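You operate a simulated robot arm through the tools that you are given. There is no shell and no other tool.

You are at the controls of a simulated robot arm. One attempt, no reset.

## Task
Top up the bogie's gearbox with the grade on its plate.
Fine: oil between MIN and MAX in the sight glass, filler lid shut, oiler back on the stool. Spill no more than a spoonful, drop no oiler, don't knock the glass, mind your fingers under the lid; leave the chocks in. Set down upright: what you pick out. Where these are worked on the way, their far stop is far enough and under half their travel is too little: filler lid.
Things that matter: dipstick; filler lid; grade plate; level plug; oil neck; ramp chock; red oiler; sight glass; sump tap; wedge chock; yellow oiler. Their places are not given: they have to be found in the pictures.

It is judged by the outcome, as a careful person would: the job done as asked, and still so three seconds after it is handed in. It fails if anything else is knocked over, pushed out of place, dropped, spilled or broken. Lids that push on must go on centred and level and be pressed home; caps that screw on are set level and turned clockwise until they are tight.

## Robot
A 7-joint arm with a two-finger parallel gripper, fixed in place. Base frame: the origin is at the foot of the arm, x ahead of it, y to its left, z up. Units: m, degrees, N and s.
With the tool pointing down near the work surface it reaches from about 0.64 to 0.96 m from the base axis. Its first joint turns from -149.0 to 149.0 degrees. Payload 3.43 kg.
Tool frame: the origin (TCP) lies between the finger pads and is the grasp point; the fingertips stand 0.03 m ahead of it; z points along the fingers, y is the line along which they close. The gripper opens to 0.094 m. The fingers are 0.028 m wide and 0.01 m thick; the gripper's body (0.05 by 0.096 m) begins 0.055 m behind the TCP.
Orientation is that of the tool frame in the base frame, as a unit quaternion [x, y, z, w]. With the fingers straight down and closing along the base's y, the tool's x points along the base's -x, its y along +y and its z along -z.

## Interface
- The arm moves only by the tool arm_command. Its argument "moves" is one flat list of numbers, 7 for each row, row after row: the finger opening in m, from 0 to 0.094, then the shift along the base's x, y, z in units of 50 mm (1.0 is 50 mm), then the turn, a rotation vector about the base's x, y, z in units of 6 degrees (1.0 is 6 degrees). In form: [grip, x, y, z, rx, ry, rz, grip, x, y, z, rx, ry, rz, ...]. A call has 1 to 20 rows; each row shifts and turns the commanded pose from where the row before left it. A call with a number of a shift or a turn outside -1 to 1 is refused whole. Rows are played at 5 a second. More than 0.05 m and 8.6 degrees between two rows, or a gripper value outside its range, and nothing of the call is played. A pose out of reach is approached as far as the arm can. The call stops where the force on the tool passes 90 N (or 10 N more than at its start, if that is more) or the arm is blocked; 0.2 s more then pass. The fingers move at their own pace (about 0.045 m/s each) and stop on an object; they squeeze with about 42 N. The grip force told is the motor's: it shows also when the fingers shut on nothing. Time passes only in rows, and 0.2 s behind the last, so rows that do not move let the fingers close. It gives the time, the measured TCP pose, the force on the tool (base axes), the opening and the grip force at its end, in the units of the frame above (readings bear some noise), with the torque about the TCP (base axes, N m) and any sound that the robot's microphone picked up.
- Cameras (640 x 400 px; columns grow to the right, rows downward): "scene" is fixed at [0.0508, 0.4997, 1.0927]; the picture's right is [0.54, -0.84, 0.00], its down [-0.48, -0.30, -0.82] and it looks along [0.69, 0.44, -0.57] (base axes); focal length 265 px, centre (320, 200). "wrist" rides on the gripper at [0.076, 0.014, -0.102] in the tool frame; the picture's right is [-0.18, 0.98, 0.00], its down [-0.75, -0.14, -0.64] and it looks along [-0.63, -0.12, 0.77] (tool axes); focal length 243 px, centre (320, 200).
- get_image(camera): a new picture of that camera. It takes no simulated time.
- point_at(camera, pixels): there is no depth. For up to 12 entries [column, row, z] of the newest picture of that camera ("zoom" is the newest enlarged one), the place [x, y] in the base frame at which the ray of that pixel passes the height z, good to about 0.002 m. It takes no simulated time.
- close_up(camera, box): a new picture of the part [left, top, right, bottom] of that camera's present view, enlarged. It takes no simulated time.
- hand_in(): hands the job in; it is judged then, once.

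Open the gripper and draw the arm clear of the work before you hand the job in, unless the task says otherwise.

The tools are called after ">>>" by a JSON object that holds its "fn" and its "kwargs". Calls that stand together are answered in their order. arm_command: Moves the arm, as the interface text tells. Its arguments: {"type":"object","properties":{"moves":{"type":"array","items":{"type":"number"}}},"required":["moves"]} The other tools are called the same way: get_image (camera) takes a picture; point_at (camera, pixels) gives the place at which the rays of pixels pass given heights; close_up (camera, box) takes an enlarged picture of a part of a camera's view; hand_in () hands the job in.

At the start:

```text
t: 0.0
tcp_pos: [0.3936, 0.701, 0.9487]
orientation: [0.0, 1.0, 0.0, 0.0]
wrist_force: [0.1, -0.2, 0.0]
wrist_torque: [0.02, 0.01, -0.02]
opening: 0.0939
gripper_force: 0.0
```

scene: 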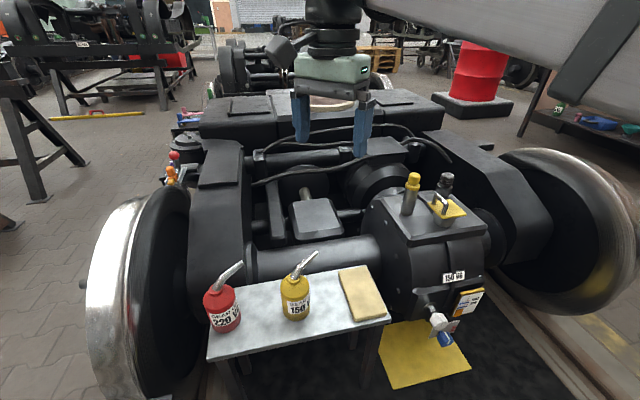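
wrist: 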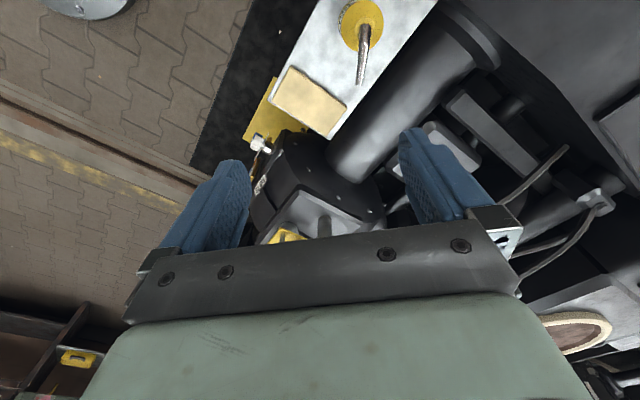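

The scene shows a red oiler (~222,305), a yellow oiler (~295,297), the gearbox with a plate (~453,278) and a yellow lid (~448,206). I'll zoom in on these parts.

>>> {"fn": "close_up", "kwargs": {"camera": "scene", "box": [360, 160, 520, 260]}}

>>> {"fn": "close_up", "kwargs": {"camera": "scene", "box": [400, 250, 520, 360]}}

>>> {"fn": "close_up", "kwargs": {"camera": "scene", "box": [190, 240, 400, 370]}}

```text
4.00 times, centred on (440, 210) of scene
```

zoom: 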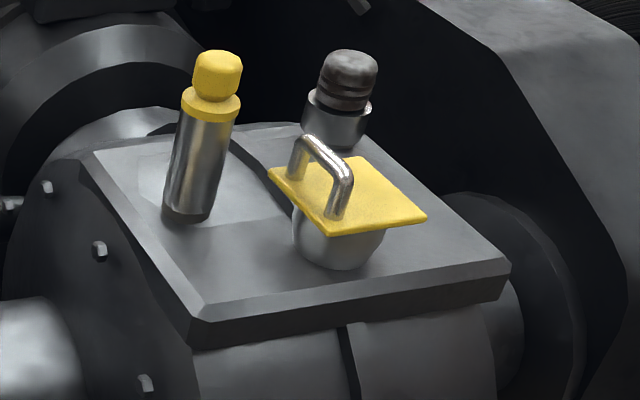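

```text
3.64 times, centred on (460, 305) of scene
```

zoom: 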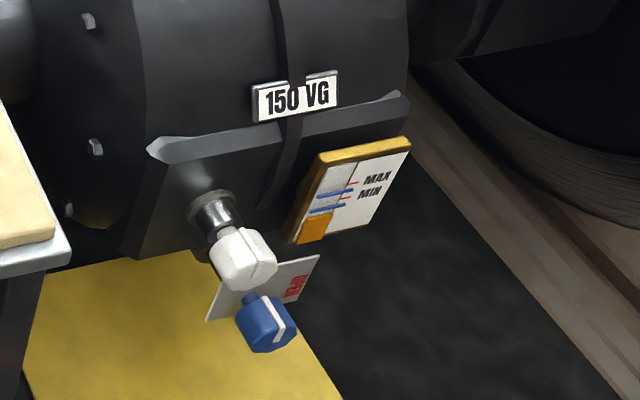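

```text
3.05 times, centred on (295, 305) of scene
```

zoom: 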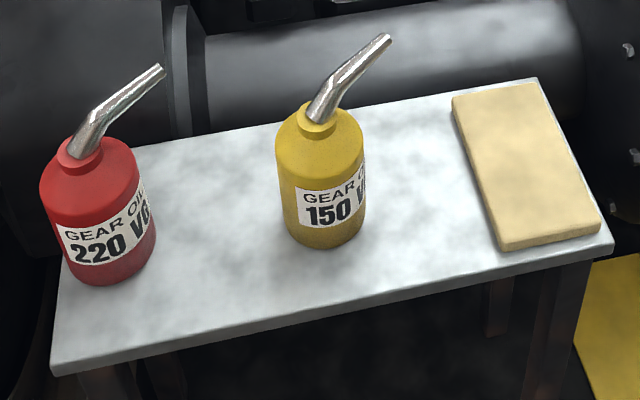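

The plate reads "150 VG"; the yellow oiler's label reads 150. I'll zoom further on the plate, sight glass and taps.

>>> {"fn": "close_up", "kwargs": {"camera": "scene", "box": [435, 265, 475, 290]}}

>>> {"fn": "close_up", "kwargs": {"camera": "scene", "box": [448, 282, 488, 322]}}

>>> {"fn": "close_up", "kwargs": {"camera": "scene", "box": [420, 295, 470, 350]}}

>>> {"fn": "close_up", "kwargs": {"camera": "scene", "box": [270, 240, 330, 330]}}

>>> {"fn": "close_up", "kwargs": {"camera": "wrist", "box": [160, 60, 400, 260]}}

```text
16.00 times, centred on (455, 278) of scene
```

zoom: 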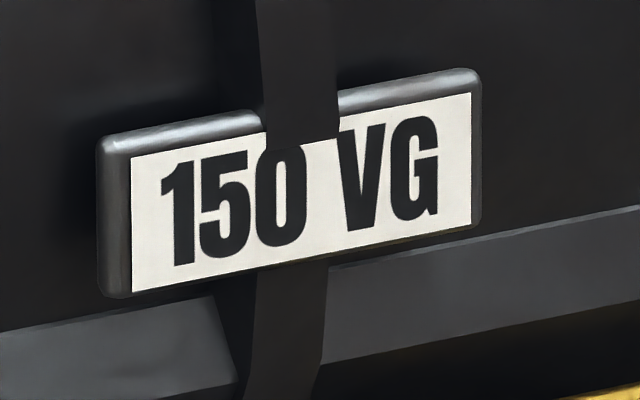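

```text
10.00 times, centred on (468, 302) of scene
```

zoom: 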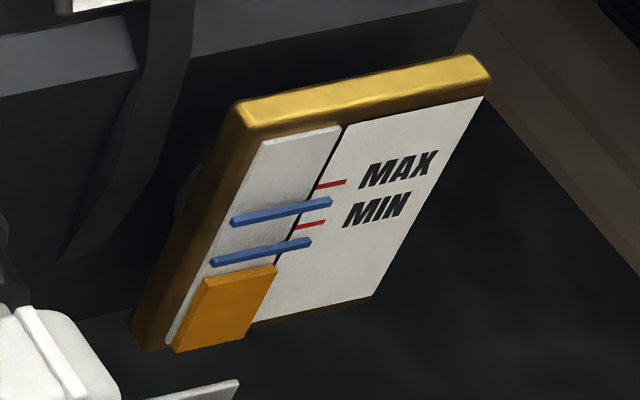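

```text
7.27 times, centred on (445, 322) of scene
```

zoom: 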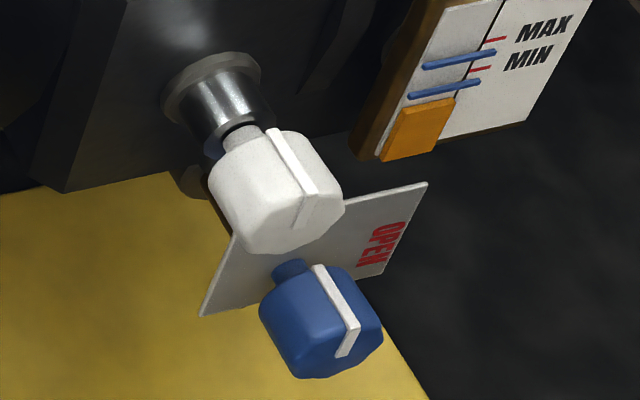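

```text
4.44 times, centred on (300, 285) of scene
```

zoom: 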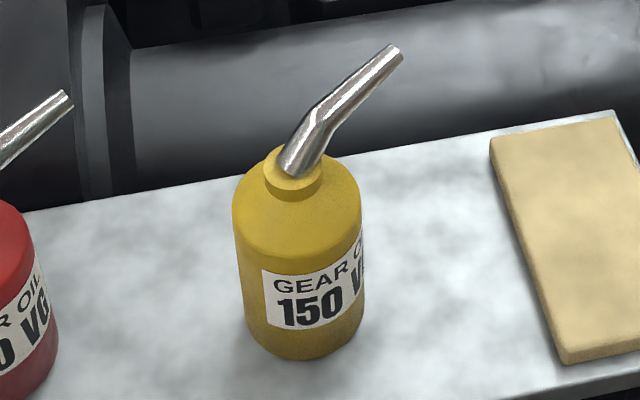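

```text
2.00 times, centred on (280, 160) of wrist
```

zoom: 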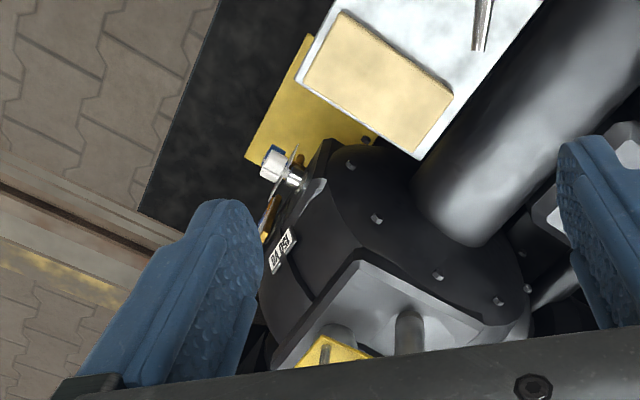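

Both cameras see the stool's pad and the gearbox. I'll intersect rays for matching features (pad corners, oiler, dipstick) to find heights.

>>> {"fn": "point_at", "kwargs": {"camera": "scene", "pixels": [[367, 266, 0.3], [367, 266, 0.6], [387.5, 315, 0.3], [387.5, 315, 0.6], [295, 318, 0.3], [295, 318, 0.6], [409, 213, 0.5], [409, 213, 0.7], [454, 278, 0.3], [454, 278, 0.6], [448, 206, 0.5], [448, 206, 0.7]]}}

>>> {"fn": "point_at", "kwargs": {"camera": "wrist", "pixels": [[327.5, 136, 0.3], [327.5, 136, 0.6], [268.5, 105, 0.3], [268.5, 105, 0.6], [263, 184, 0.3], [263, 184, 0.6], [257, 142, 0.2], [257, 142, 0.5], [325, 235, 0.5], [325, 235, 0.7], [362, 25, 0.3], [362, 25, 0.6]]}}

```text
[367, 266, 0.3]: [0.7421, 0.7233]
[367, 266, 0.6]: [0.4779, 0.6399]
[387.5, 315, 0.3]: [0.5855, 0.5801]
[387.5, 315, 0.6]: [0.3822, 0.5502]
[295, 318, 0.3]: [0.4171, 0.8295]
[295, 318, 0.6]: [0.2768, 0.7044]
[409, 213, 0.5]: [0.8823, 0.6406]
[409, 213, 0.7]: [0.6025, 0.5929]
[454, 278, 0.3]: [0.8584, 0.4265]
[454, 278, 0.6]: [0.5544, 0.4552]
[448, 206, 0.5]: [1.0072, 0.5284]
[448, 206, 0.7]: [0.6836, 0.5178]
```

```text
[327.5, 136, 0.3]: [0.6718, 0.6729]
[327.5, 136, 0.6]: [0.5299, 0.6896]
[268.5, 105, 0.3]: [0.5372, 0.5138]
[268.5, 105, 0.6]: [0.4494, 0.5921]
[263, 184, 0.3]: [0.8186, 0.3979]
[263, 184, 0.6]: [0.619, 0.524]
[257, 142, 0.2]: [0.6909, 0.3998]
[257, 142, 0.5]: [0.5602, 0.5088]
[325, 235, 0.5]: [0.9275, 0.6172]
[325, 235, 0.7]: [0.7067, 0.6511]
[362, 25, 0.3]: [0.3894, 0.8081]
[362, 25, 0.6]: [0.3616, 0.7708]
```

Triangulation puts the stool top near z≈0.45, the plate near (0.755,0.435,0.40) and the gearbox top near z≈0.6. I'll move high over the area in front of the gearbox and look down at its lid.

>>> {"fn": "arm_command", "kwargs": {"moves": [0.094, 0.8, -0.6, 0, 0, 0, 0, 0.094, 0.8, -0.6, 0, 0, 0, 0, 0.094, 0.8, -0.6, 0, 0, 0, 0, 0.094, 0.8, -0.6, 0, 0, 0, 0, 0.094, 0.8, -0.6, 0, 0, 0, 0, 0.094, 0.8, -0.6, 0, 0, 0, 0]}}

>>> {"fn": "get_image", "kwargs": {"camera": "wrist"}}

>>> {"fn": "get_image", "kwargs": {"camera": "scene"}}

```text
t: 1.4
tcp_pos: [0.6338, 0.5194, 0.9494]
orientation: [0.001, 1.0, 0.0, 0.0]
wrist_force: [0.2, 0.8, -0.1]
wrist_torque: [0.01, -0.02, 0.01]
opening: 0.0941
gripper_force: 0.1
```

```text
taken
```

wrist: 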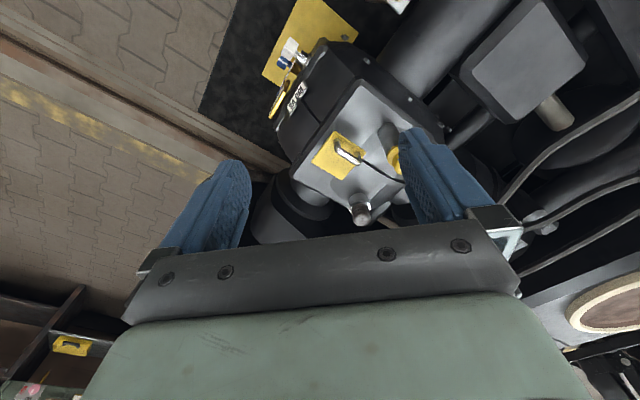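

```text
taken
```

scene: 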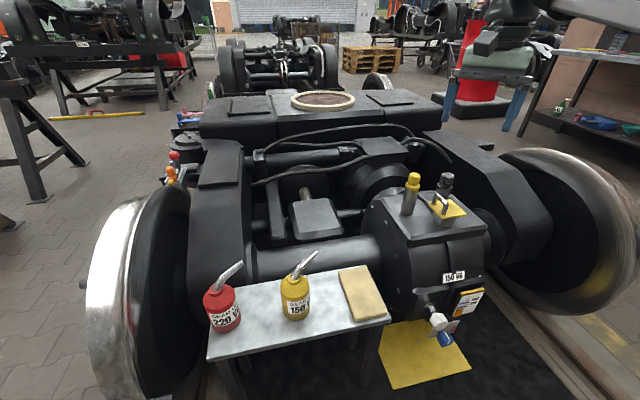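

The wrist view shows the lid (~338,155) between the fingers with its handle. I'll zoom in on it from this camera.

>>> {"fn": "close_up", "kwargs": {"camera": "wrist", "box": [270, 70, 430, 230]}}

>>> {"fn": "close_up", "kwargs": {"camera": "wrist", "box": [300, 120, 380, 190]}}

>>> {"fn": "close_up", "kwargs": {"camera": "wrist", "box": [250, 20, 340, 130]}}

>>> {"fn": "close_up", "kwargs": {"camera": "scene", "box": [420, 170, 480, 230]}}

```text
2.50 times, centred on (350, 150) of wrist
```

zoom: 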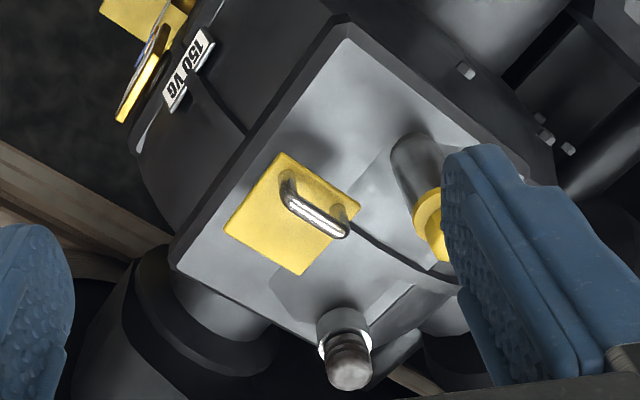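

```text
5.71 times, centred on (340, 155) of wrist
```

zoom: 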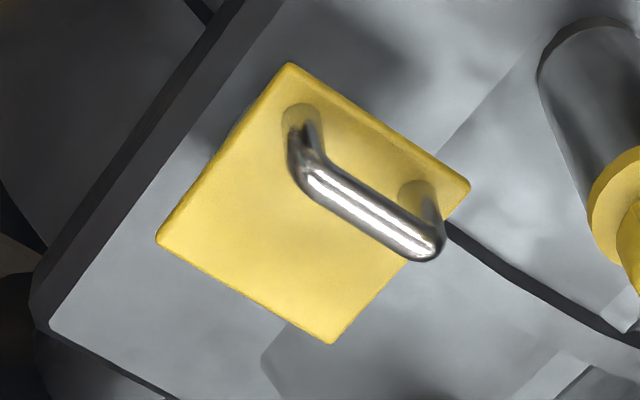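

```text
3.64 times, centred on (295, 75) of wrist
```

zoom: 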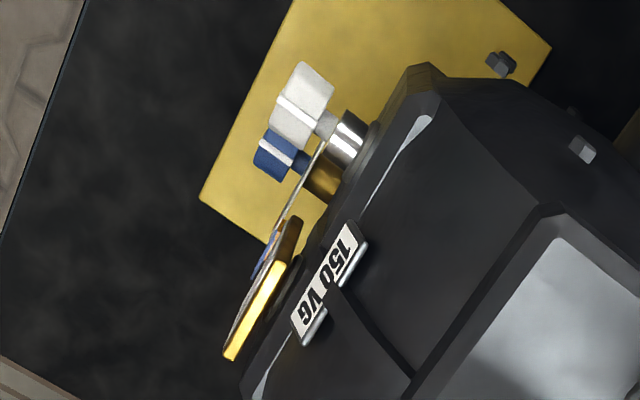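

```text
6.67 times, centred on (450, 200) of scene
```

zoom: 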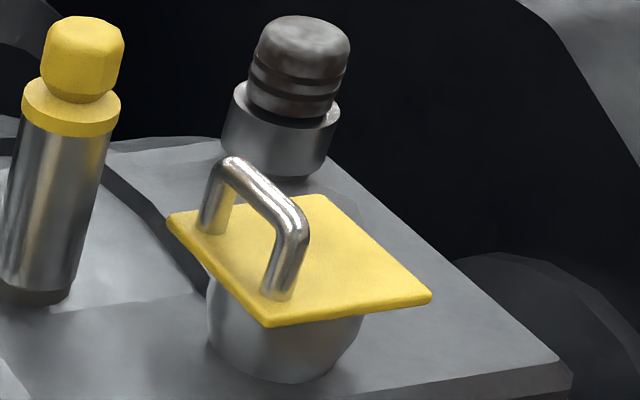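

I'll triangulate the lid corners, handle, dipstick and breather using matching points in the two pictures.

>>> {"fn": "point_at", "kwargs": {"camera": "scene", "pixels": [[441.75, 218.7, 0.5], [441.75, 218.7, 0.7], [427.2, 202.25, 0.5], [427.2, 202.25, 0.7], [466.5, 214.5, 0.5], [466.5, 214.5, 0.7], [450, 199.25, 0.5], [450, 199.25, 0.7], [434.8, 194.5, 0.6], [434.8, 194.5, 0.7], [446, 204.5, 0.6], [446, 204.5, 0.7]]}}

>>> {"fn": "point_at", "kwargs": {"camera": "wrist", "pixels": [[334.7, 131.0, 0.5], [334.7, 131.0, 0.7], [365.9, 152.4, 0.5], [365.9, 152.4, 0.7], [311.5, 161.7, 0.5], [311.5, 161.7, 0.7], [342.3, 180.0, 0.5], [342.3, 180.0, 0.7], [359.5, 163.5, 0.6], [359.5, 163.5, 0.7], [337, 150, 0.6], [337, 150, 0.7]]}}

```text
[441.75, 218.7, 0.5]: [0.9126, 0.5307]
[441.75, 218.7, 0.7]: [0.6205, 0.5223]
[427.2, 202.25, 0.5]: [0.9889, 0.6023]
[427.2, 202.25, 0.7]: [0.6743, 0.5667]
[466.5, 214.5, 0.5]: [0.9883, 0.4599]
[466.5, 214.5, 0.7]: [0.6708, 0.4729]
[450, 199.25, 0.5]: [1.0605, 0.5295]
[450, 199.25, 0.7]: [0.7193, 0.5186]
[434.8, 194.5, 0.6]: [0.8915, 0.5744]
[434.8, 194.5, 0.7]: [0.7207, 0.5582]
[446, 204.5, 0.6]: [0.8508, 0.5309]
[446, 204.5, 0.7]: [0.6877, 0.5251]
```

```text
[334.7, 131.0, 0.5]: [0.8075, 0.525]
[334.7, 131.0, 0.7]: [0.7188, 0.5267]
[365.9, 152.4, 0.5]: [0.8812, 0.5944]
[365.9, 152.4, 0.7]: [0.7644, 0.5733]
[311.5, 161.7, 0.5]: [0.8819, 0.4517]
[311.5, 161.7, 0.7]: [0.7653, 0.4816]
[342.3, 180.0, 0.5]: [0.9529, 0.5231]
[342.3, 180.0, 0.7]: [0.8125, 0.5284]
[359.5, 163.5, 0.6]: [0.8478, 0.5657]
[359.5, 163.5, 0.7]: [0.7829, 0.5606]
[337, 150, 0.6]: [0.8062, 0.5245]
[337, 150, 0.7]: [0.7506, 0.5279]
```

Lid top is at z≈0.606, a square at 45° with corners about (0.762,0.526), (0.818,0.583), (0.820,0.467), (0.878,0.525). The handle bar is near (0.802,0.547,0.641) along the 45° edge, so the hinge should be on the opposite edge. I'll turn the gripper 45°, tilt it slightly outward for reach, and stop above the handle.

>>> {"fn": "arm_command", "kwargs": {"moves": [0.05, 0.42, 0.07, 0, 0, 0, 0.9375, 0.05, 0.42, 0.07, 0, 0, 0, 0.9375, 0.05, 0.42, 0.07, 0, 0, 0, 0.9375, 0.05, 0.42, 0.07, 0, 0, 0, 0.9375, 0.05, 0.42, 0.07, 0, 0, 0, 0.9375, 0.05, 0.42, 0.07, 0, 0, 0, 0.9375, 0.05, 0.42, 0.07, 0, 0, 0, 0.9375, 0.05, 0.42, 0.07, 0, 0, 0, 0.9375, 0.05, 0, 0, -0.9, 0.707, -0.707, 0, 0.05, 0, 0, -0.9, 0.707, -0.707, 0, 0.05, 0, 0, -0.9, 0.707, -0.707, 0, 0.05, 0, 0, -0.9, 0, 0, 0]}}

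>>> {"fn": "get_image", "kwargs": {"camera": "wrist"}}

>>> {"fn": "get_image", "kwargs": {"camera": "scene"}}

```text
t: 4.0
tcp_pos: [0.7997, 0.5477, 0.7691]
orientation: [-0.378, 0.913, 0.06, 0.145]
wrist_force: [0.9, -0.5, 0.5]
wrist_torque: [-0.03, 0.01, 0.03]
opening: 0.0499
gripper_force: 0.1
```

```text
taken
```

wrist: 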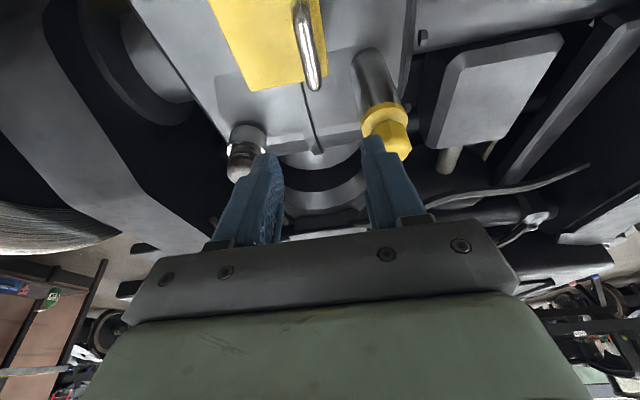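

```text
taken
```

scene: 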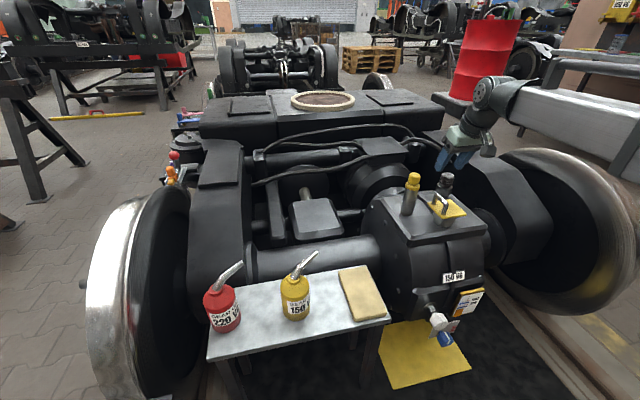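

The gripper is right above, tilted. I'll check the handle location at z≈0.641 from this new wrist picture (bar from ~(303,10) to (313,85)).

>>> {"fn": "point_at", "kwargs": {"camera": "wrist", "pixels": [[304, 12, 0.641], [313, 84, 0.641], [302, 79, 0.606], [325, 81, 0.606], [245, 91, 0.606], [397, 140, 0.69], [375, 60, 0.565], [238, 165, 0.64], [246, 135, 0.57]]}}

>>> {"fn": "close_up", "kwargs": {"camera": "wrist", "box": [200, 0, 440, 190]}}

```text
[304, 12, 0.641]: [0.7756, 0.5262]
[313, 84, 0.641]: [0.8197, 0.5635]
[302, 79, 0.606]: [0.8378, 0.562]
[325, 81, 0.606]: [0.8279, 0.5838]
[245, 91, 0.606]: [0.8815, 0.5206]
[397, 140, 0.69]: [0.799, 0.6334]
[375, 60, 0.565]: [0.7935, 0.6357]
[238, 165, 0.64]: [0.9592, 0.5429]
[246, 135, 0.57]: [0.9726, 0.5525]
```

```text
2.11 times, centred on (320, 95) of wrist
```

zoom: 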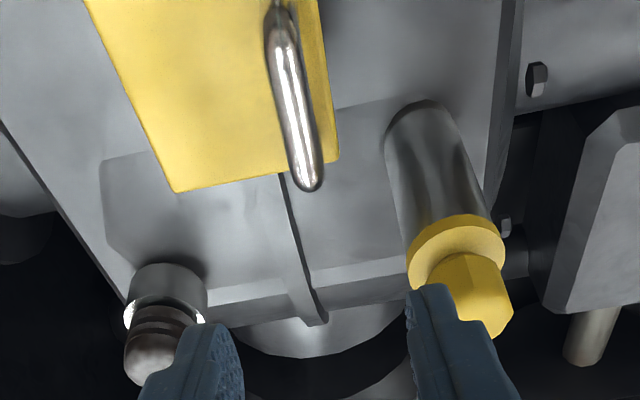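

Handle centre confirmed near (0.799,0.545,0.641), and the dipstick (0.797,0.634) and breather (0.965,0.548) are clear of the path. I'll go down to z≈0.689 and check alignment.

>>> {"fn": "arm_command", "kwargs": {"moves": [0.05, -0.084, -0.114, -0.8, 0, 0, 0, 0.05, 0, 0, -0.8, 0, 0, 0, 0.05, 0, 0, 0, 0, 0, 0]}}

>>> {"fn": "get_image", "kwargs": {"camera": "wrist"}}

>>> {"fn": "close_up", "kwargs": {"camera": "scene", "box": [400, 130, 500, 230]}}

```text
t: 4.8
tcp_pos: [0.7963, 0.5435, 0.6881]
orientation: [-0.377, 0.913, 0.06, 0.145]
wrist_force: [-0.3, -0.3, -0.7]
wrist_torque: [0.0, -0.01, 0.02]
opening: 0.0498
gripper_force: 0.1
```

```text
taken
```

wrist: 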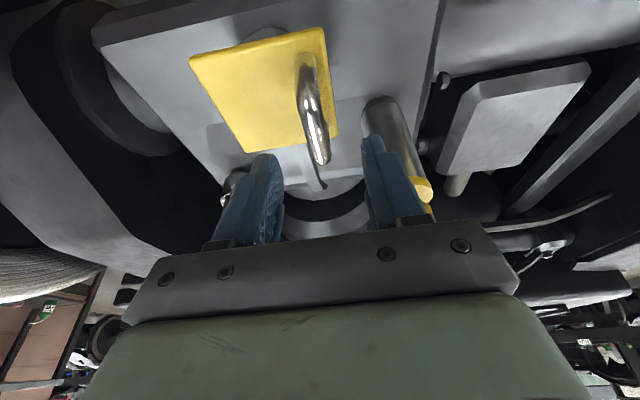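

```text
4.00 times, centred on (450, 180) of scene
```

zoom: 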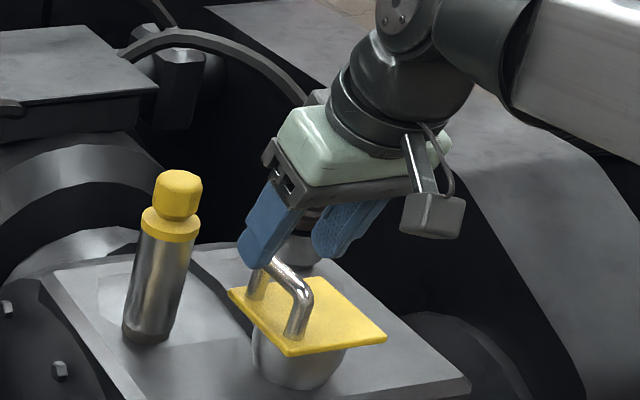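

The bar (col ~315) lies between the fingertips (270–370) and no contact so far. I'll descend 40 mm to straddle the bar.

>>> {"fn": "arm_command", "kwargs": {"moves": [0.05, 0, 0, -0.4, 0, 0, 0, 0.05, 0, 0, -0.4, 0, 0, 0, 0.05, 0, 0, 0, 0, 0, 0]}}

>>> {"fn": "get_image", "kwargs": {"camera": "wrist"}}

>>> {"fn": "close_up", "kwargs": {"camera": "scene", "box": [410, 160, 480, 230]}}

```text
t: 5.6
tcp_pos: [0.7961, 0.5431, 0.648]
orientation: [-0.378, 0.913, 0.059, 0.145]
wrist_force: [0.2, 0.9, -1.2]
wrist_torque: [0.01, -0.01, 0.01]
opening: 0.05
gripper_force: 0.0
```

```text
taken
```

wrist: 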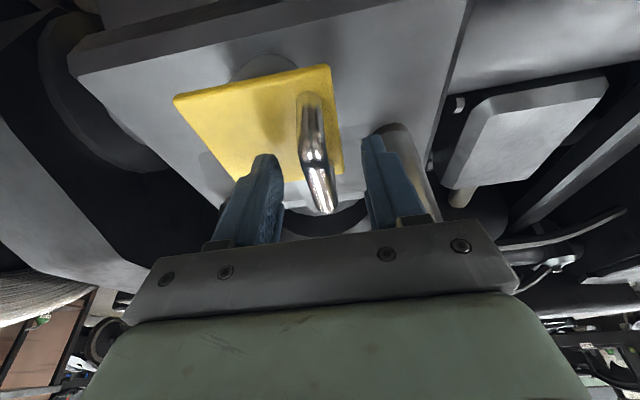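

```text
5.71 times, centred on (445, 195) of scene
```

zoom: 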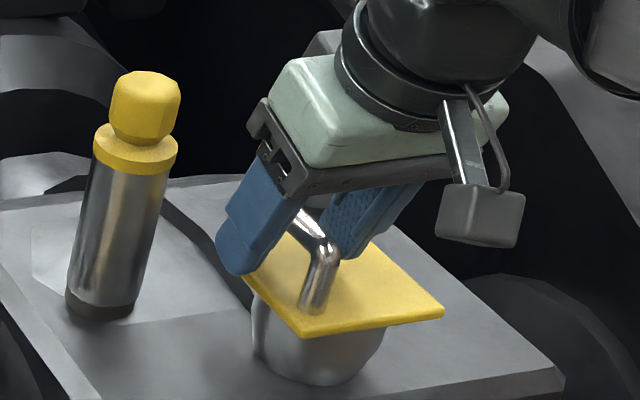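

The bar passes between the fingers (col ~318, row ~150). I close the fingers on it.

>>> {"fn": "arm_command", "kwargs": {"moves": [0.02, 0, 0, 0, 0, 0, 0, 0.02, 0, 0, 0, 0, 0, 0, 0.0, 0, 0, 0, 0, 0, 0, 0.0, 0, 0, 0, 0, 0, 0, 0.0, 0, 0, 0, 0, 0, 0]}}

>>> {"fn": "get_image", "kwargs": {"camera": "wrist"}}

```text
t: 6.8
tcp_pos: [0.7961, 0.5424, 0.649]
orientation: [-0.378, 0.912, 0.06, 0.144]
wrist_force: [-1.4, 1.1, 1.3]
wrist_torque: [-0.01, 0.05, -0.03]
opening: 0.0175
gripper_force: 45.2
```

```text
taken
```

wrist: 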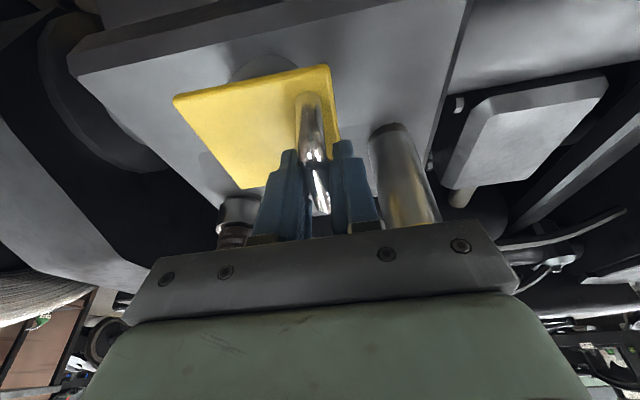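

Grip holds the handle (opening 17.5 mm, 45 N). I start swinging it up about the far edge as hinge: a small first arc of ~10°, turning the tool half as much.

>>> {"fn": "arm_command", "kwargs": {"moves": [0.0, 0.055, -0.055, 0.116, 0.295, 0.295, 0, 0.0, 0.055, -0.055, 0.116, 0.295, 0.295, 0, 0.0, 0, 0, 0, 0, 0, 0]}}

>>> {"fn": "get_image", "kwargs": {"camera": "wrist"}}

>>> {"fn": "close_up", "kwargs": {"camera": "scene", "box": [410, 160, 480, 230]}}

```text
t: 7.6
tcp_pos: [0.8029, 0.5361, 0.6606]
orientation: [-0.371, 0.914, 0.1, 0.128]
wrist_force: [-1.1, 5.3, 2.0]
wrist_torque: [-0.08, 0.26, 0.0]
opening: 0.0174
gripper_force: 45.1
```

```text
taken
```

wrist: 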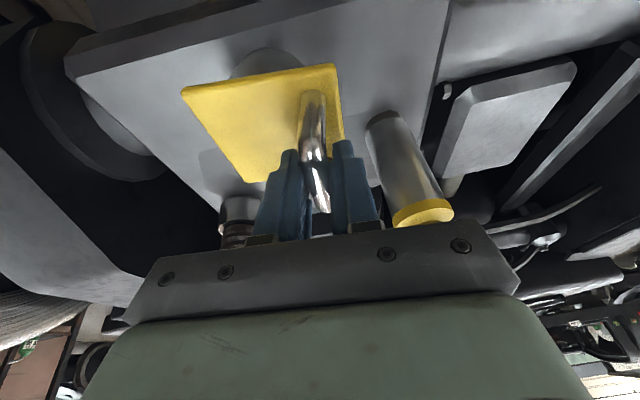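

```text
5.71 times, centred on (445, 195) of scene
```

zoom: 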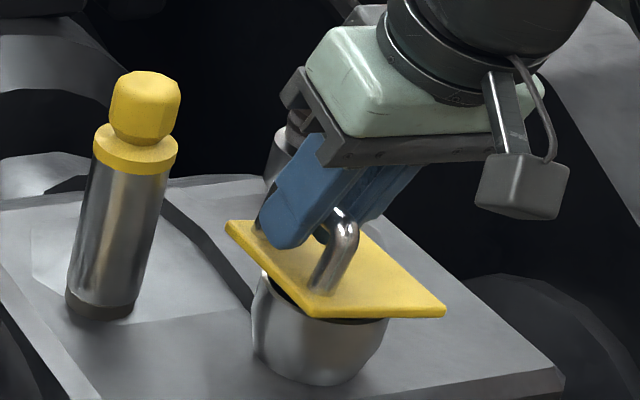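

The near-left edge has lifted while the right edge stayed, so the hinge guess is correct and forces are low. I continue the arc to ~40°.

>>> {"fn": "arm_command", "kwargs": {"moves": [0.0, 0.067, -0.067, 0.1, 0.295, 0.295, 0, 0.0, 0.067, -0.067, 0.1, 0.295, 0.295, 0, 0.0, 0.079, -0.079, 0.083, 0.295, 0.295, 0, 0.0, 0.079, -0.079, 0.083, 0.295, 0.295, 0, 0.0, 0.088, -0.088, 0.062, 0.15, 0.15, 0, 0.0, 0.088, -0.088, 0.062, 0.15, 0.15, 0]}}

>>> {"fn": "get_image", "kwargs": {"camera": "wrist"}}

>>> {"fn": "close_up", "kwargs": {"camera": "scene", "box": [410, 150, 490, 230]}}

```text
t: 9.0
tcp_pos: [0.826, 0.5118, 0.6862]
orientation: [-0.351, 0.911, 0.199, 0.084]
wrist_force: [-4.6, 0.9, -2.1]
wrist_torque: [0.08, 0.47, 0.31]
opening: 0.0173
gripper_force: 44.8
```

```text
taken
```

wrist: 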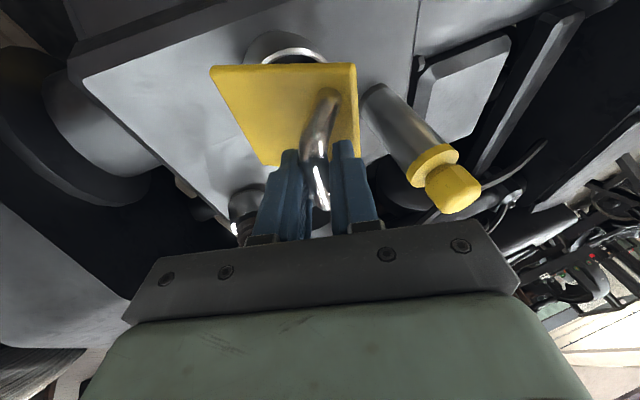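

```text
5.00 times, centred on (450, 190) of scene
```

zoom: 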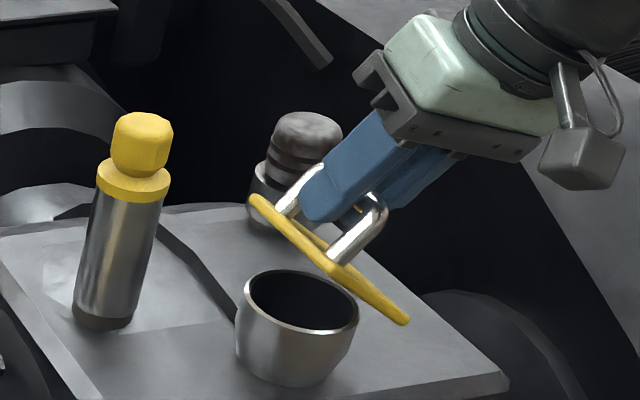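

Lid is ~40° up and the neck's mouth is visible. I continue along the arc to ~80° without turning the tool further.

>>> {"fn": "arm_command", "kwargs": {"moves": [0.0, 0.094, -0.094, 0.039, 0, 0, 0, 0.0, 0.094, -0.094, 0.039, 0, 0, 0, 0.0, 0.097, -0.097, 0.016, 0, 0, 0, 0.0, 0.097, -0.097, 0.016, 0, 0, 0, 0.0, 0.098, -0.098, -0.008, 0, 0, 0, 0.0, 0.098, -0.098, -0.008, 0, 0, 0, 0.0, 0.096, -0.096, -0.033, 0, 0, 0, 0.0, 0.096, -0.096, -0.033, 0, 0, 0]}}

>>> {"fn": "get_image", "kwargs": {"camera": "wrist"}}

>>> {"fn": "close_up", "kwargs": {"camera": "scene", "box": [420, 150, 500, 230]}}

```text
t: 10.8
tcp_pos: [0.8648, 0.4732, 0.6901]
orientation: [-0.35, 0.911, 0.198, 0.088]
wrist_force: [5.8, -19.7, 67.2]
wrist_torque: [-0.31, 0.65, 0.37]
opening: 0.0143
gripper_force: 44.7
```

```text
taken
```

wrist: 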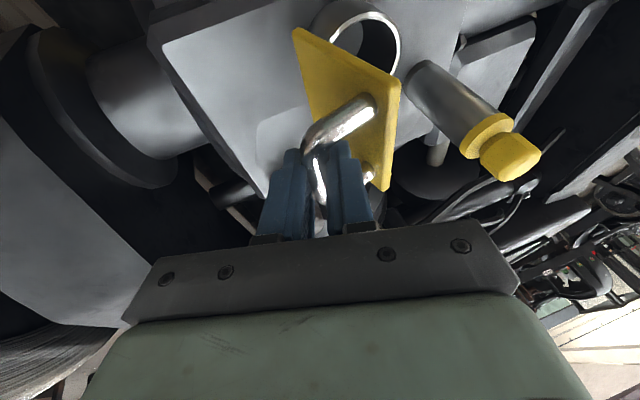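

```text
5.00 times, centred on (460, 190) of scene
```

zoom: 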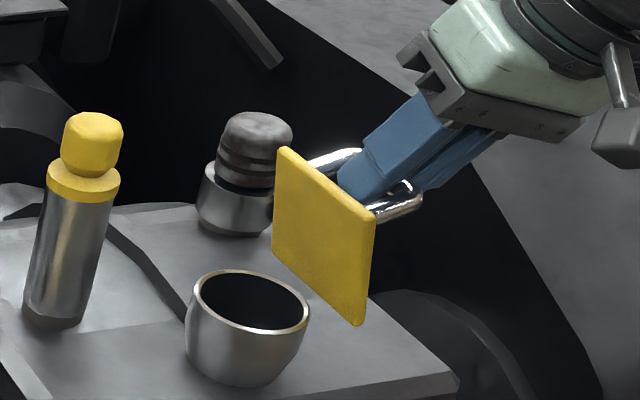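

The lid is at ~78°, but the tool feels +67 N upward: my arc radius is a bit short and the bar is being pressed. I loosen the fingers slightly so the bar can settle between them (the inner finger keeps it from falling back).

>>> {"fn": "arm_command", "kwargs": {"moves": [0.024, 0, 0, 0.03, 0, 0, 0, 0.028, 0, 0, 0.03, 0, 0, 0, 0.028, 0, 0, 0, 0, 0, 0]}}

>>> {"fn": "get_image", "kwargs": {"camera": "wrist"}}

>>> {"fn": "close_up", "kwargs": {"camera": "scene", "box": [420, 150, 500, 230]}}

```text
t: 11.6
tcp_pos: [0.8647, 0.4755, 0.6877]
orientation: [-0.351, 0.911, 0.198, 0.085]
wrist_force: [0.2, -0.7, 0.3]
wrist_torque: [0.0, 0.01, -0.01]
opening: 0.028
gripper_force: 0.1
```

```text
taken
```

wrist: 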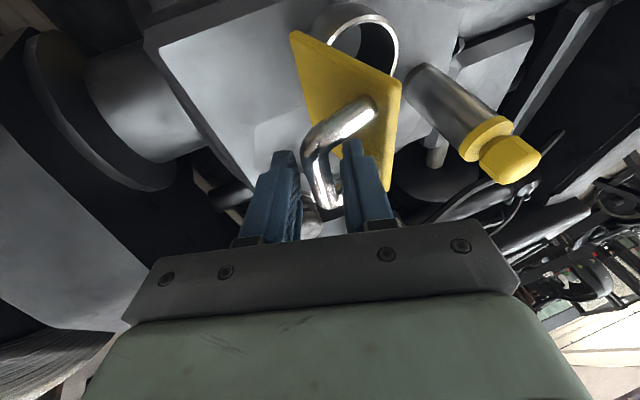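

```text
5.00 times, centred on (460, 190) of scene
```

zoom: 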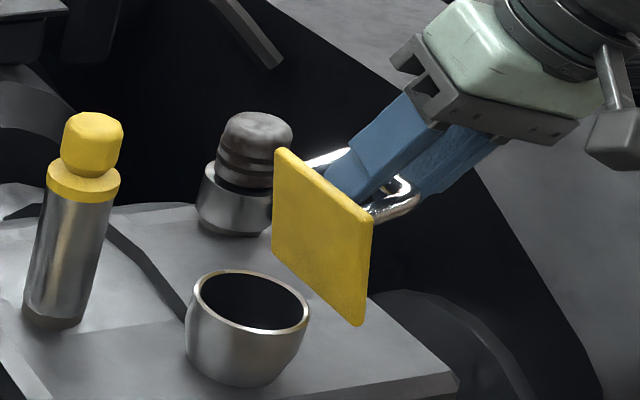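

Forces are zero and the inner finger sits between bar and plate. I keep pushing the bar over toward the far side with the loose cage, ~15° more.

>>> {"fn": "arm_command", "kwargs": {"moves": [0.028, 0.095, -0.095, -0.03, 0, 0, 0, 0.028, 0.095, -0.095, -0.04, 0, 0, 0, 0.028, 0.09, -0.09, -0.05, 0, 0, 0, 0.028, 0, 0, 0, 0, 0, 0]}}

>>> {"fn": "get_image", "kwargs": {"camera": "wrist"}}

>>> {"fn": "close_up", "kwargs": {"camera": "scene", "box": [420, 150, 500, 230]}}

```text
t: 12.6
tcp_pos: [0.8779, 0.462, 0.6836]
orientation: [-0.352, 0.91, 0.2, 0.085]
wrist_force: [-9.0, 10.3, 8.1]
wrist_torque: [0.04, 0.24, -0.12]
opening: 0.0371
gripper_force: 8.1
```

```text
taken
```

wrist: 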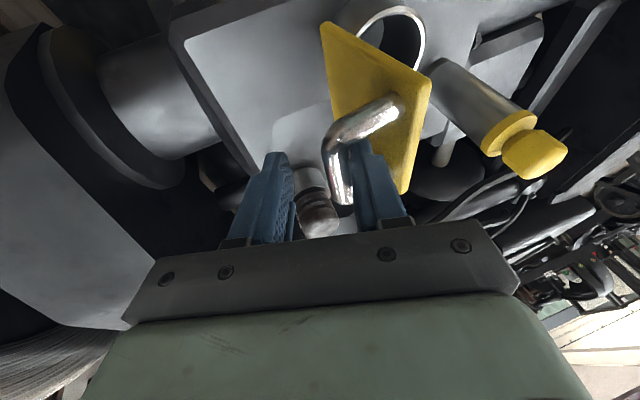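

```text
5.00 times, centred on (460, 190) of scene
```

zoom: 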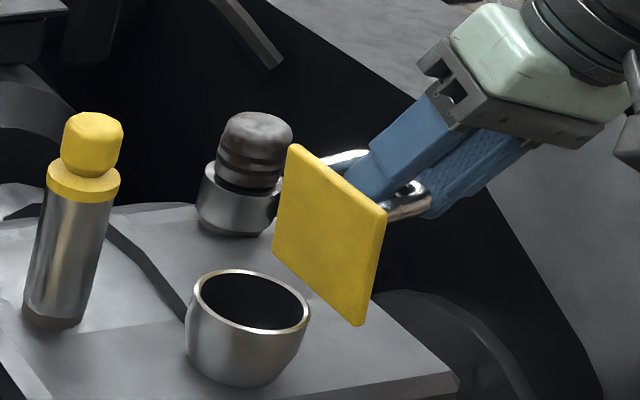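

The lid is at ~86° and the push needs ~13 N, with the finger forced open to 37 mm. I push a little more to learn whether this is friction or the far stop.

>>> {"fn": "arm_command", "kwargs": {"moves": [0.028, 0.07, -0.07, -0.03, 0, 0, 0, 0.028, 0.07, -0.07, -0.03, 0, 0, 0, 0.028, 0, 0, 0, 0, 0, 0]}}

>>> {"fn": "get_image", "kwargs": {"camera": "wrist"}}

>>> {"fn": "close_up", "kwargs": {"camera": "scene", "box": [420, 150, 500, 230]}}

```text
t: 13.4
tcp_pos: [0.8843, 0.4554, 0.6823]
orientation: [-0.351, 0.91, 0.202, 0.085]
wrist_force: [-24.9, 22.7, 19.4]
wrist_torque: [0.14, 0.44, -0.22]
opening: 0.0499
gripper_force: 18.9
```

```text
taken
```

wrist: 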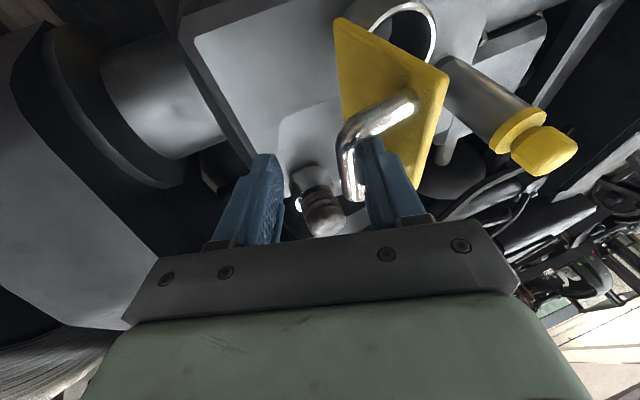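

```text
5.00 times, centred on (460, 190) of scene
```

zoom: 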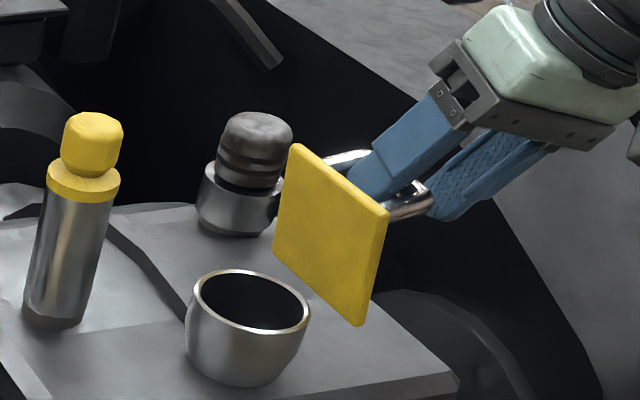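

The lid did not move further while the force rose: that is its far stop (~87°). I back the fingers off slightly to see if it stays open by itself.

>>> {"fn": "arm_command", "kwargs": {"moves": [0.04, -0.1, 0.1, 0.03, 0, 0, 0, 0.045, -0.1, 0.1, 0.03, 0, 0, 0, 0.05, -0.05, 0.05, 0, 0, 0, 0, 0.05, 0, 0, 0, 0, 0, 0]}}

>>> {"fn": "get_image", "kwargs": {"camera": "wrist"}}

>>> {"fn": "close_up", "kwargs": {"camera": "scene", "box": [420, 150, 500, 230]}}

```text
t: 14.4
tcp_pos: [0.874, 0.4655, 0.6818]
orientation: [-0.351, 0.911, 0.198, 0.085]
wrist_force: [0.3, -0.1, 0.0]
wrist_torque: [-0.03, -0.03, -0.01]
opening: 0.0497
gripper_force: 0.0
```

```text
taken
```

wrist: 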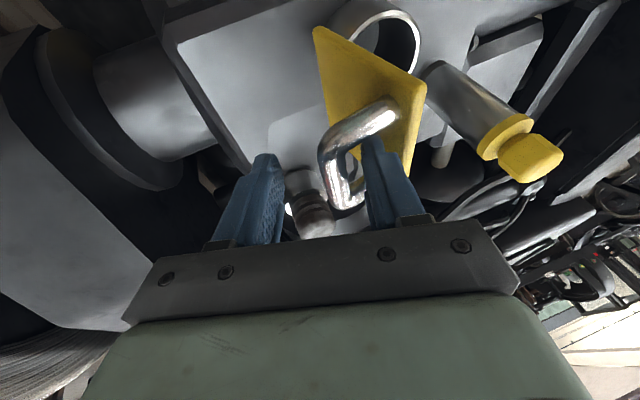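

```text
5.00 times, centred on (460, 190) of scene
```

zoom: 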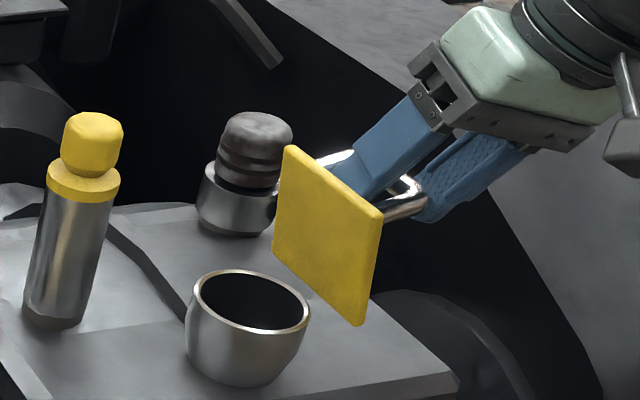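

The lid's edge shifted from (388,212) to (382,216) in the close-up, so it may have followed the finger a little. I back off 5 mm more to see whether it follows.

>>> {"fn": "arm_command", "kwargs": {"moves": [0.05, -0.07, 0.07, 0, 0, 0, 0, 0.05, 0, 0, 0, 0, 0, 0, 0.05, 0, 0, 0, 0, 0, 0]}}

>>> {"fn": "get_image", "kwargs": {"camera": "wrist"}}

>>> {"fn": "close_up", "kwargs": {"camera": "scene", "box": [420, 150, 500, 230]}}

```text
t: 15.2
tcp_pos: [0.8717, 0.4694, 0.6839]
orientation: [-0.352, 0.911, 0.198, 0.084]
wrist_force: [-0.1, 0.2, 0.4]
wrist_torque: [0.02, 0.0, 0.0]
opening: 0.0498
gripper_force: 0.0
```

```text
taken
```

wrist: 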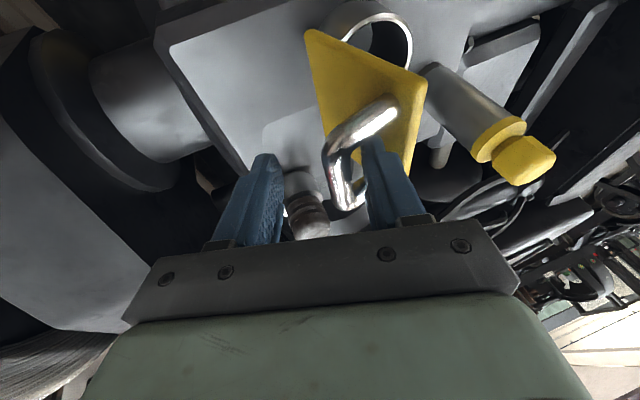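

```text
5.00 times, centred on (460, 190) of scene
```

zoom: 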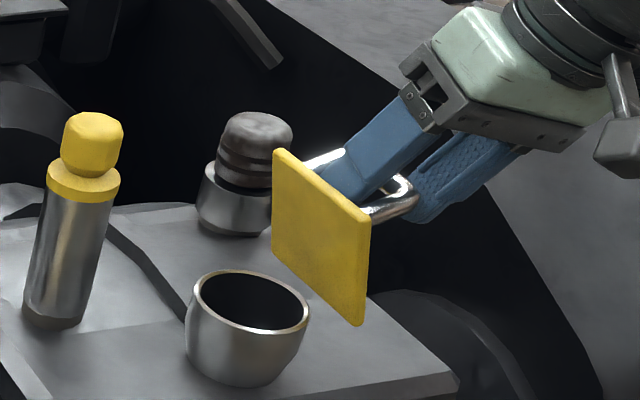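

The opened inner finger itself was nudging the plate shut from inside (my fault, opening too wide). I narrow the cage, push the bar back to the stop, and then check.

>>> {"fn": "arm_command", "kwargs": {"moves": [0.028, 0, 0, 0, 0, 0, 0, 0.028, -0.04, 0.04, 0, 0, 0, 0, 0.028, 0, 0, 0, 0, 0, 0, 0.028, 0.06, -0.06, 0, 0, 0, 0, 0.028, 0.06, -0.06, -0.02, 0, 0, 0, 0.028, 0.06, -0.06, -0.02, 0, 0, 0, 0.028, 0, 0, 0, 0, 0, 0]}}

>>> {"fn": "get_image", "kwargs": {"camera": "wrist"}}

>>> {"fn": "close_up", "kwargs": {"camera": "scene", "box": [420, 150, 500, 230]}}

```text
t: 16.8
tcp_pos: [0.8757, 0.4634, 0.6821]
orientation: [-0.351, 0.911, 0.199, 0.085]
wrist_force: [-8.7, 9.7, 2.5]
wrist_torque: [-0.03, 0.08, -0.17]
opening: 0.0361
gripper_force: 7.1
```

```text
taken
```

wrist: 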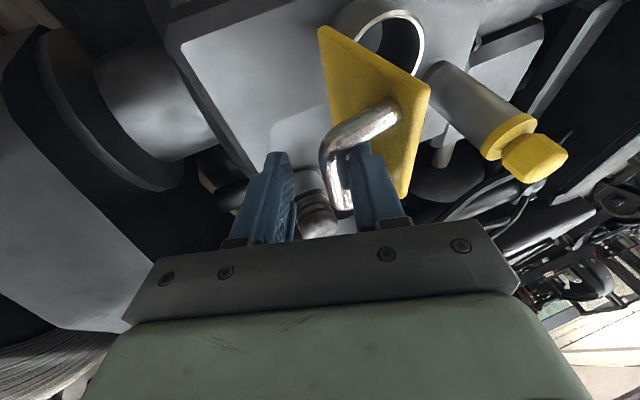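

```text
5.00 times, centred on (460, 190) of scene
```

zoom: 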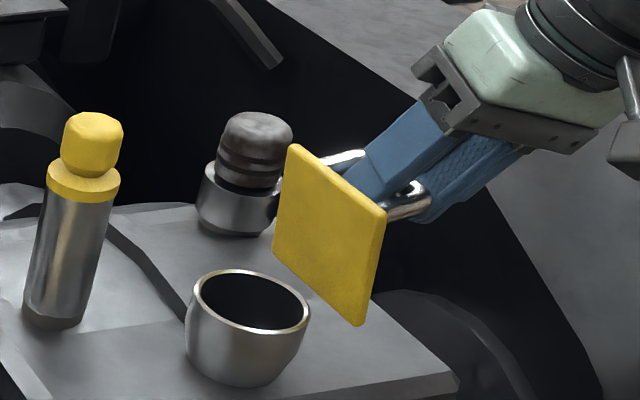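

Lid is back at the stop (corner at (387,212)). I retreat 7 mm toward the plate's side while keeping the narrow opening, so neither bar nor plate is touched.

>>> {"fn": "arm_command", "kwargs": {"moves": [0.028, -0.05, 0.05, 0, 0, 0, 0, 0.028, -0.05, 0.05, 0, 0, 0, 0, 0.028, 0, 0, 0, 0, 0, 0]}}

>>> {"fn": "get_image", "kwargs": {"camera": "wrist"}}

>>> {"fn": "close_up", "kwargs": {"camera": "scene", "box": [420, 150, 500, 230]}}

```text
t: 17.6
tcp_pos: [0.8719, 0.4661, 0.6815]
orientation: [-0.351, 0.911, 0.197, 0.085]
wrist_force: [0.4, -0.6, -0.2]
wrist_torque: [0.02, 0.02, 0.05]
opening: 0.0282
gripper_force: 0.2
```

```text
taken
```

wrist: 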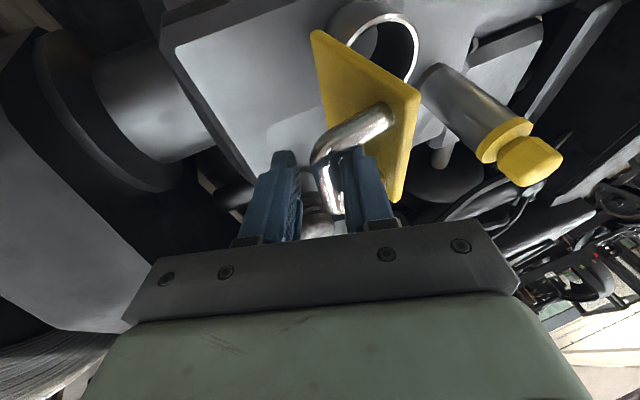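

```text
5.00 times, centred on (460, 190) of scene
```

zoom: 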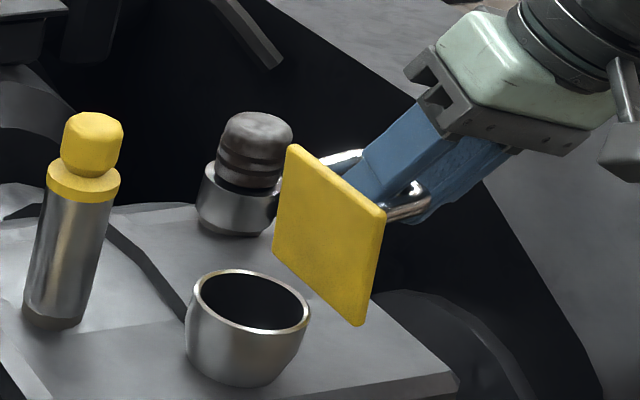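

The lid stays at the stop on its own with no contact. I now slide the fingers out along their own axis.

>>> {"fn": "arm_command", "kwargs": {"moves": [0.028, -0.011, -0.211, 0.453, 0, 0, 0, 0.028, -0.011, -0.211, 0.453, 0, 0, 0, 0.028, -0.011, -0.211, 0.453, 0, 0, 0, 0.028, 0, 0, 0, 0, 0, 0]}}

>>> {"fn": "get_image", "kwargs": {"camera": "wrist"}}

>>> {"fn": "close_up", "kwargs": {"camera": "scene", "box": [420, 150, 500, 230]}}

```text
t: 18.6
tcp_pos: [0.8702, 0.4354, 0.7496]
orientation: [-0.352, 0.911, 0.198, 0.085]
wrist_force: [0.6, -0.6, 0.9]
wrist_torque: [-0.02, 0.0, -0.05]
opening: 0.028
gripper_force: 0.2
```

```text
taken
```

wrist: 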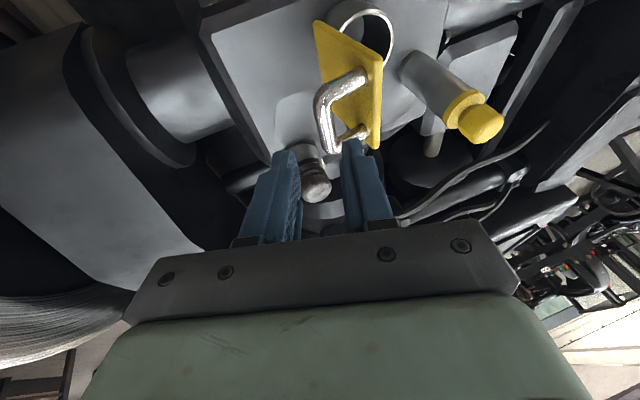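

```text
5.00 times, centred on (460, 190) of scene
```

zoom: 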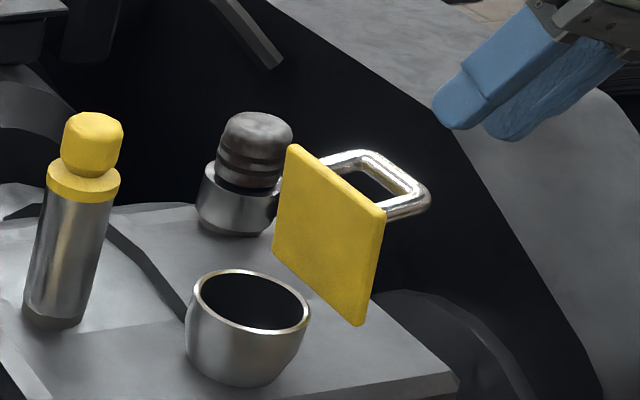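

Lid stays open and the fingers are clear. Next I raise the hand, undo the tilts and travel back toward the oilers to view them from the robot side.

>>> {"fn": "arm_command", "kwargs": {"moves": [0.05, 0, 0, 0.8, -0.414, -0.414, 0, 0.05, 0, 0, 0.8, -0.414, -0.414, 0, 0.05, 0, 0, 0.8, -0.414, -0.414, 0, 0.05, 0, 0, 0.8, -0.414, -0.414, 0, 0.05, 0, 0, 0.8, -0.414, -0.414, 0, 0.09, -0.923, 0.223, 0, -0.707, 0.707, 0, 0.09, -0.923, 0.223, 0, -0.707, 0.707, 0, 0.09, -0.923, 0.223, 0, -0.707, 0.707, 0, 0.09, -0.923, 0.223, 0, 0, 0, 0.45, 0.09, -0.923, 0.223, 0, 0, 0, 0.45, 0.09, -0.923, 0.223, 0, 0, 0, 0.45, 0.09, -0.923, 0.223, 0, 0, 0, 0.45, 0.09, -0.923, 0.223, 0, 0, 0, 0.45, 0.09, -0.923, 0.223, 0, 0, 0, 0.45, 0.09, -0.923, 0.223, 0, 0, 0, 0.45, 0.09, -0.923, 0.223, 0, 0, 0, 0.45, 0.09, -0.923, 0.223, 0, 0, 0, 0.45, 0.09, -0.923, 0.223, 0, 0, 0, 0.45]}}

>>> {"fn": "get_image", "kwargs": {"camera": "scene"}}

>>> {"fn": "get_image", "kwargs": {"camera": "wrist"}}

```text
t: 22.4
tcp_pos: [0.2696, 0.5831, 0.9495]
orientation: [-0.587, 0.809, 0.001, 0.0]
wrist_force: [-0.7, 0.1, -0.1]
wrist_torque: [-0.01, -0.02, 0.01]
opening: 0.0901
gripper_force: 0.1
```

```text
taken
```

scene: 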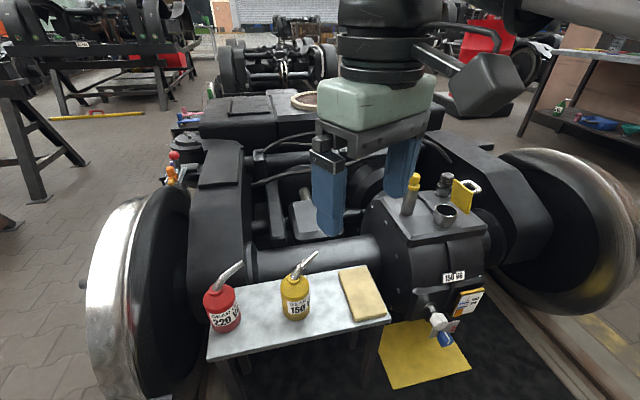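

```text
taken
```

wrist: 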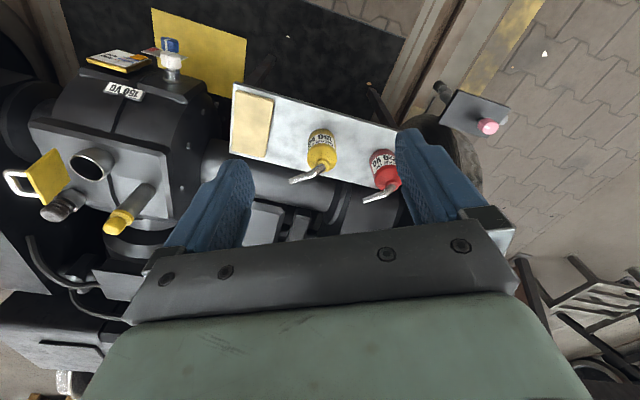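

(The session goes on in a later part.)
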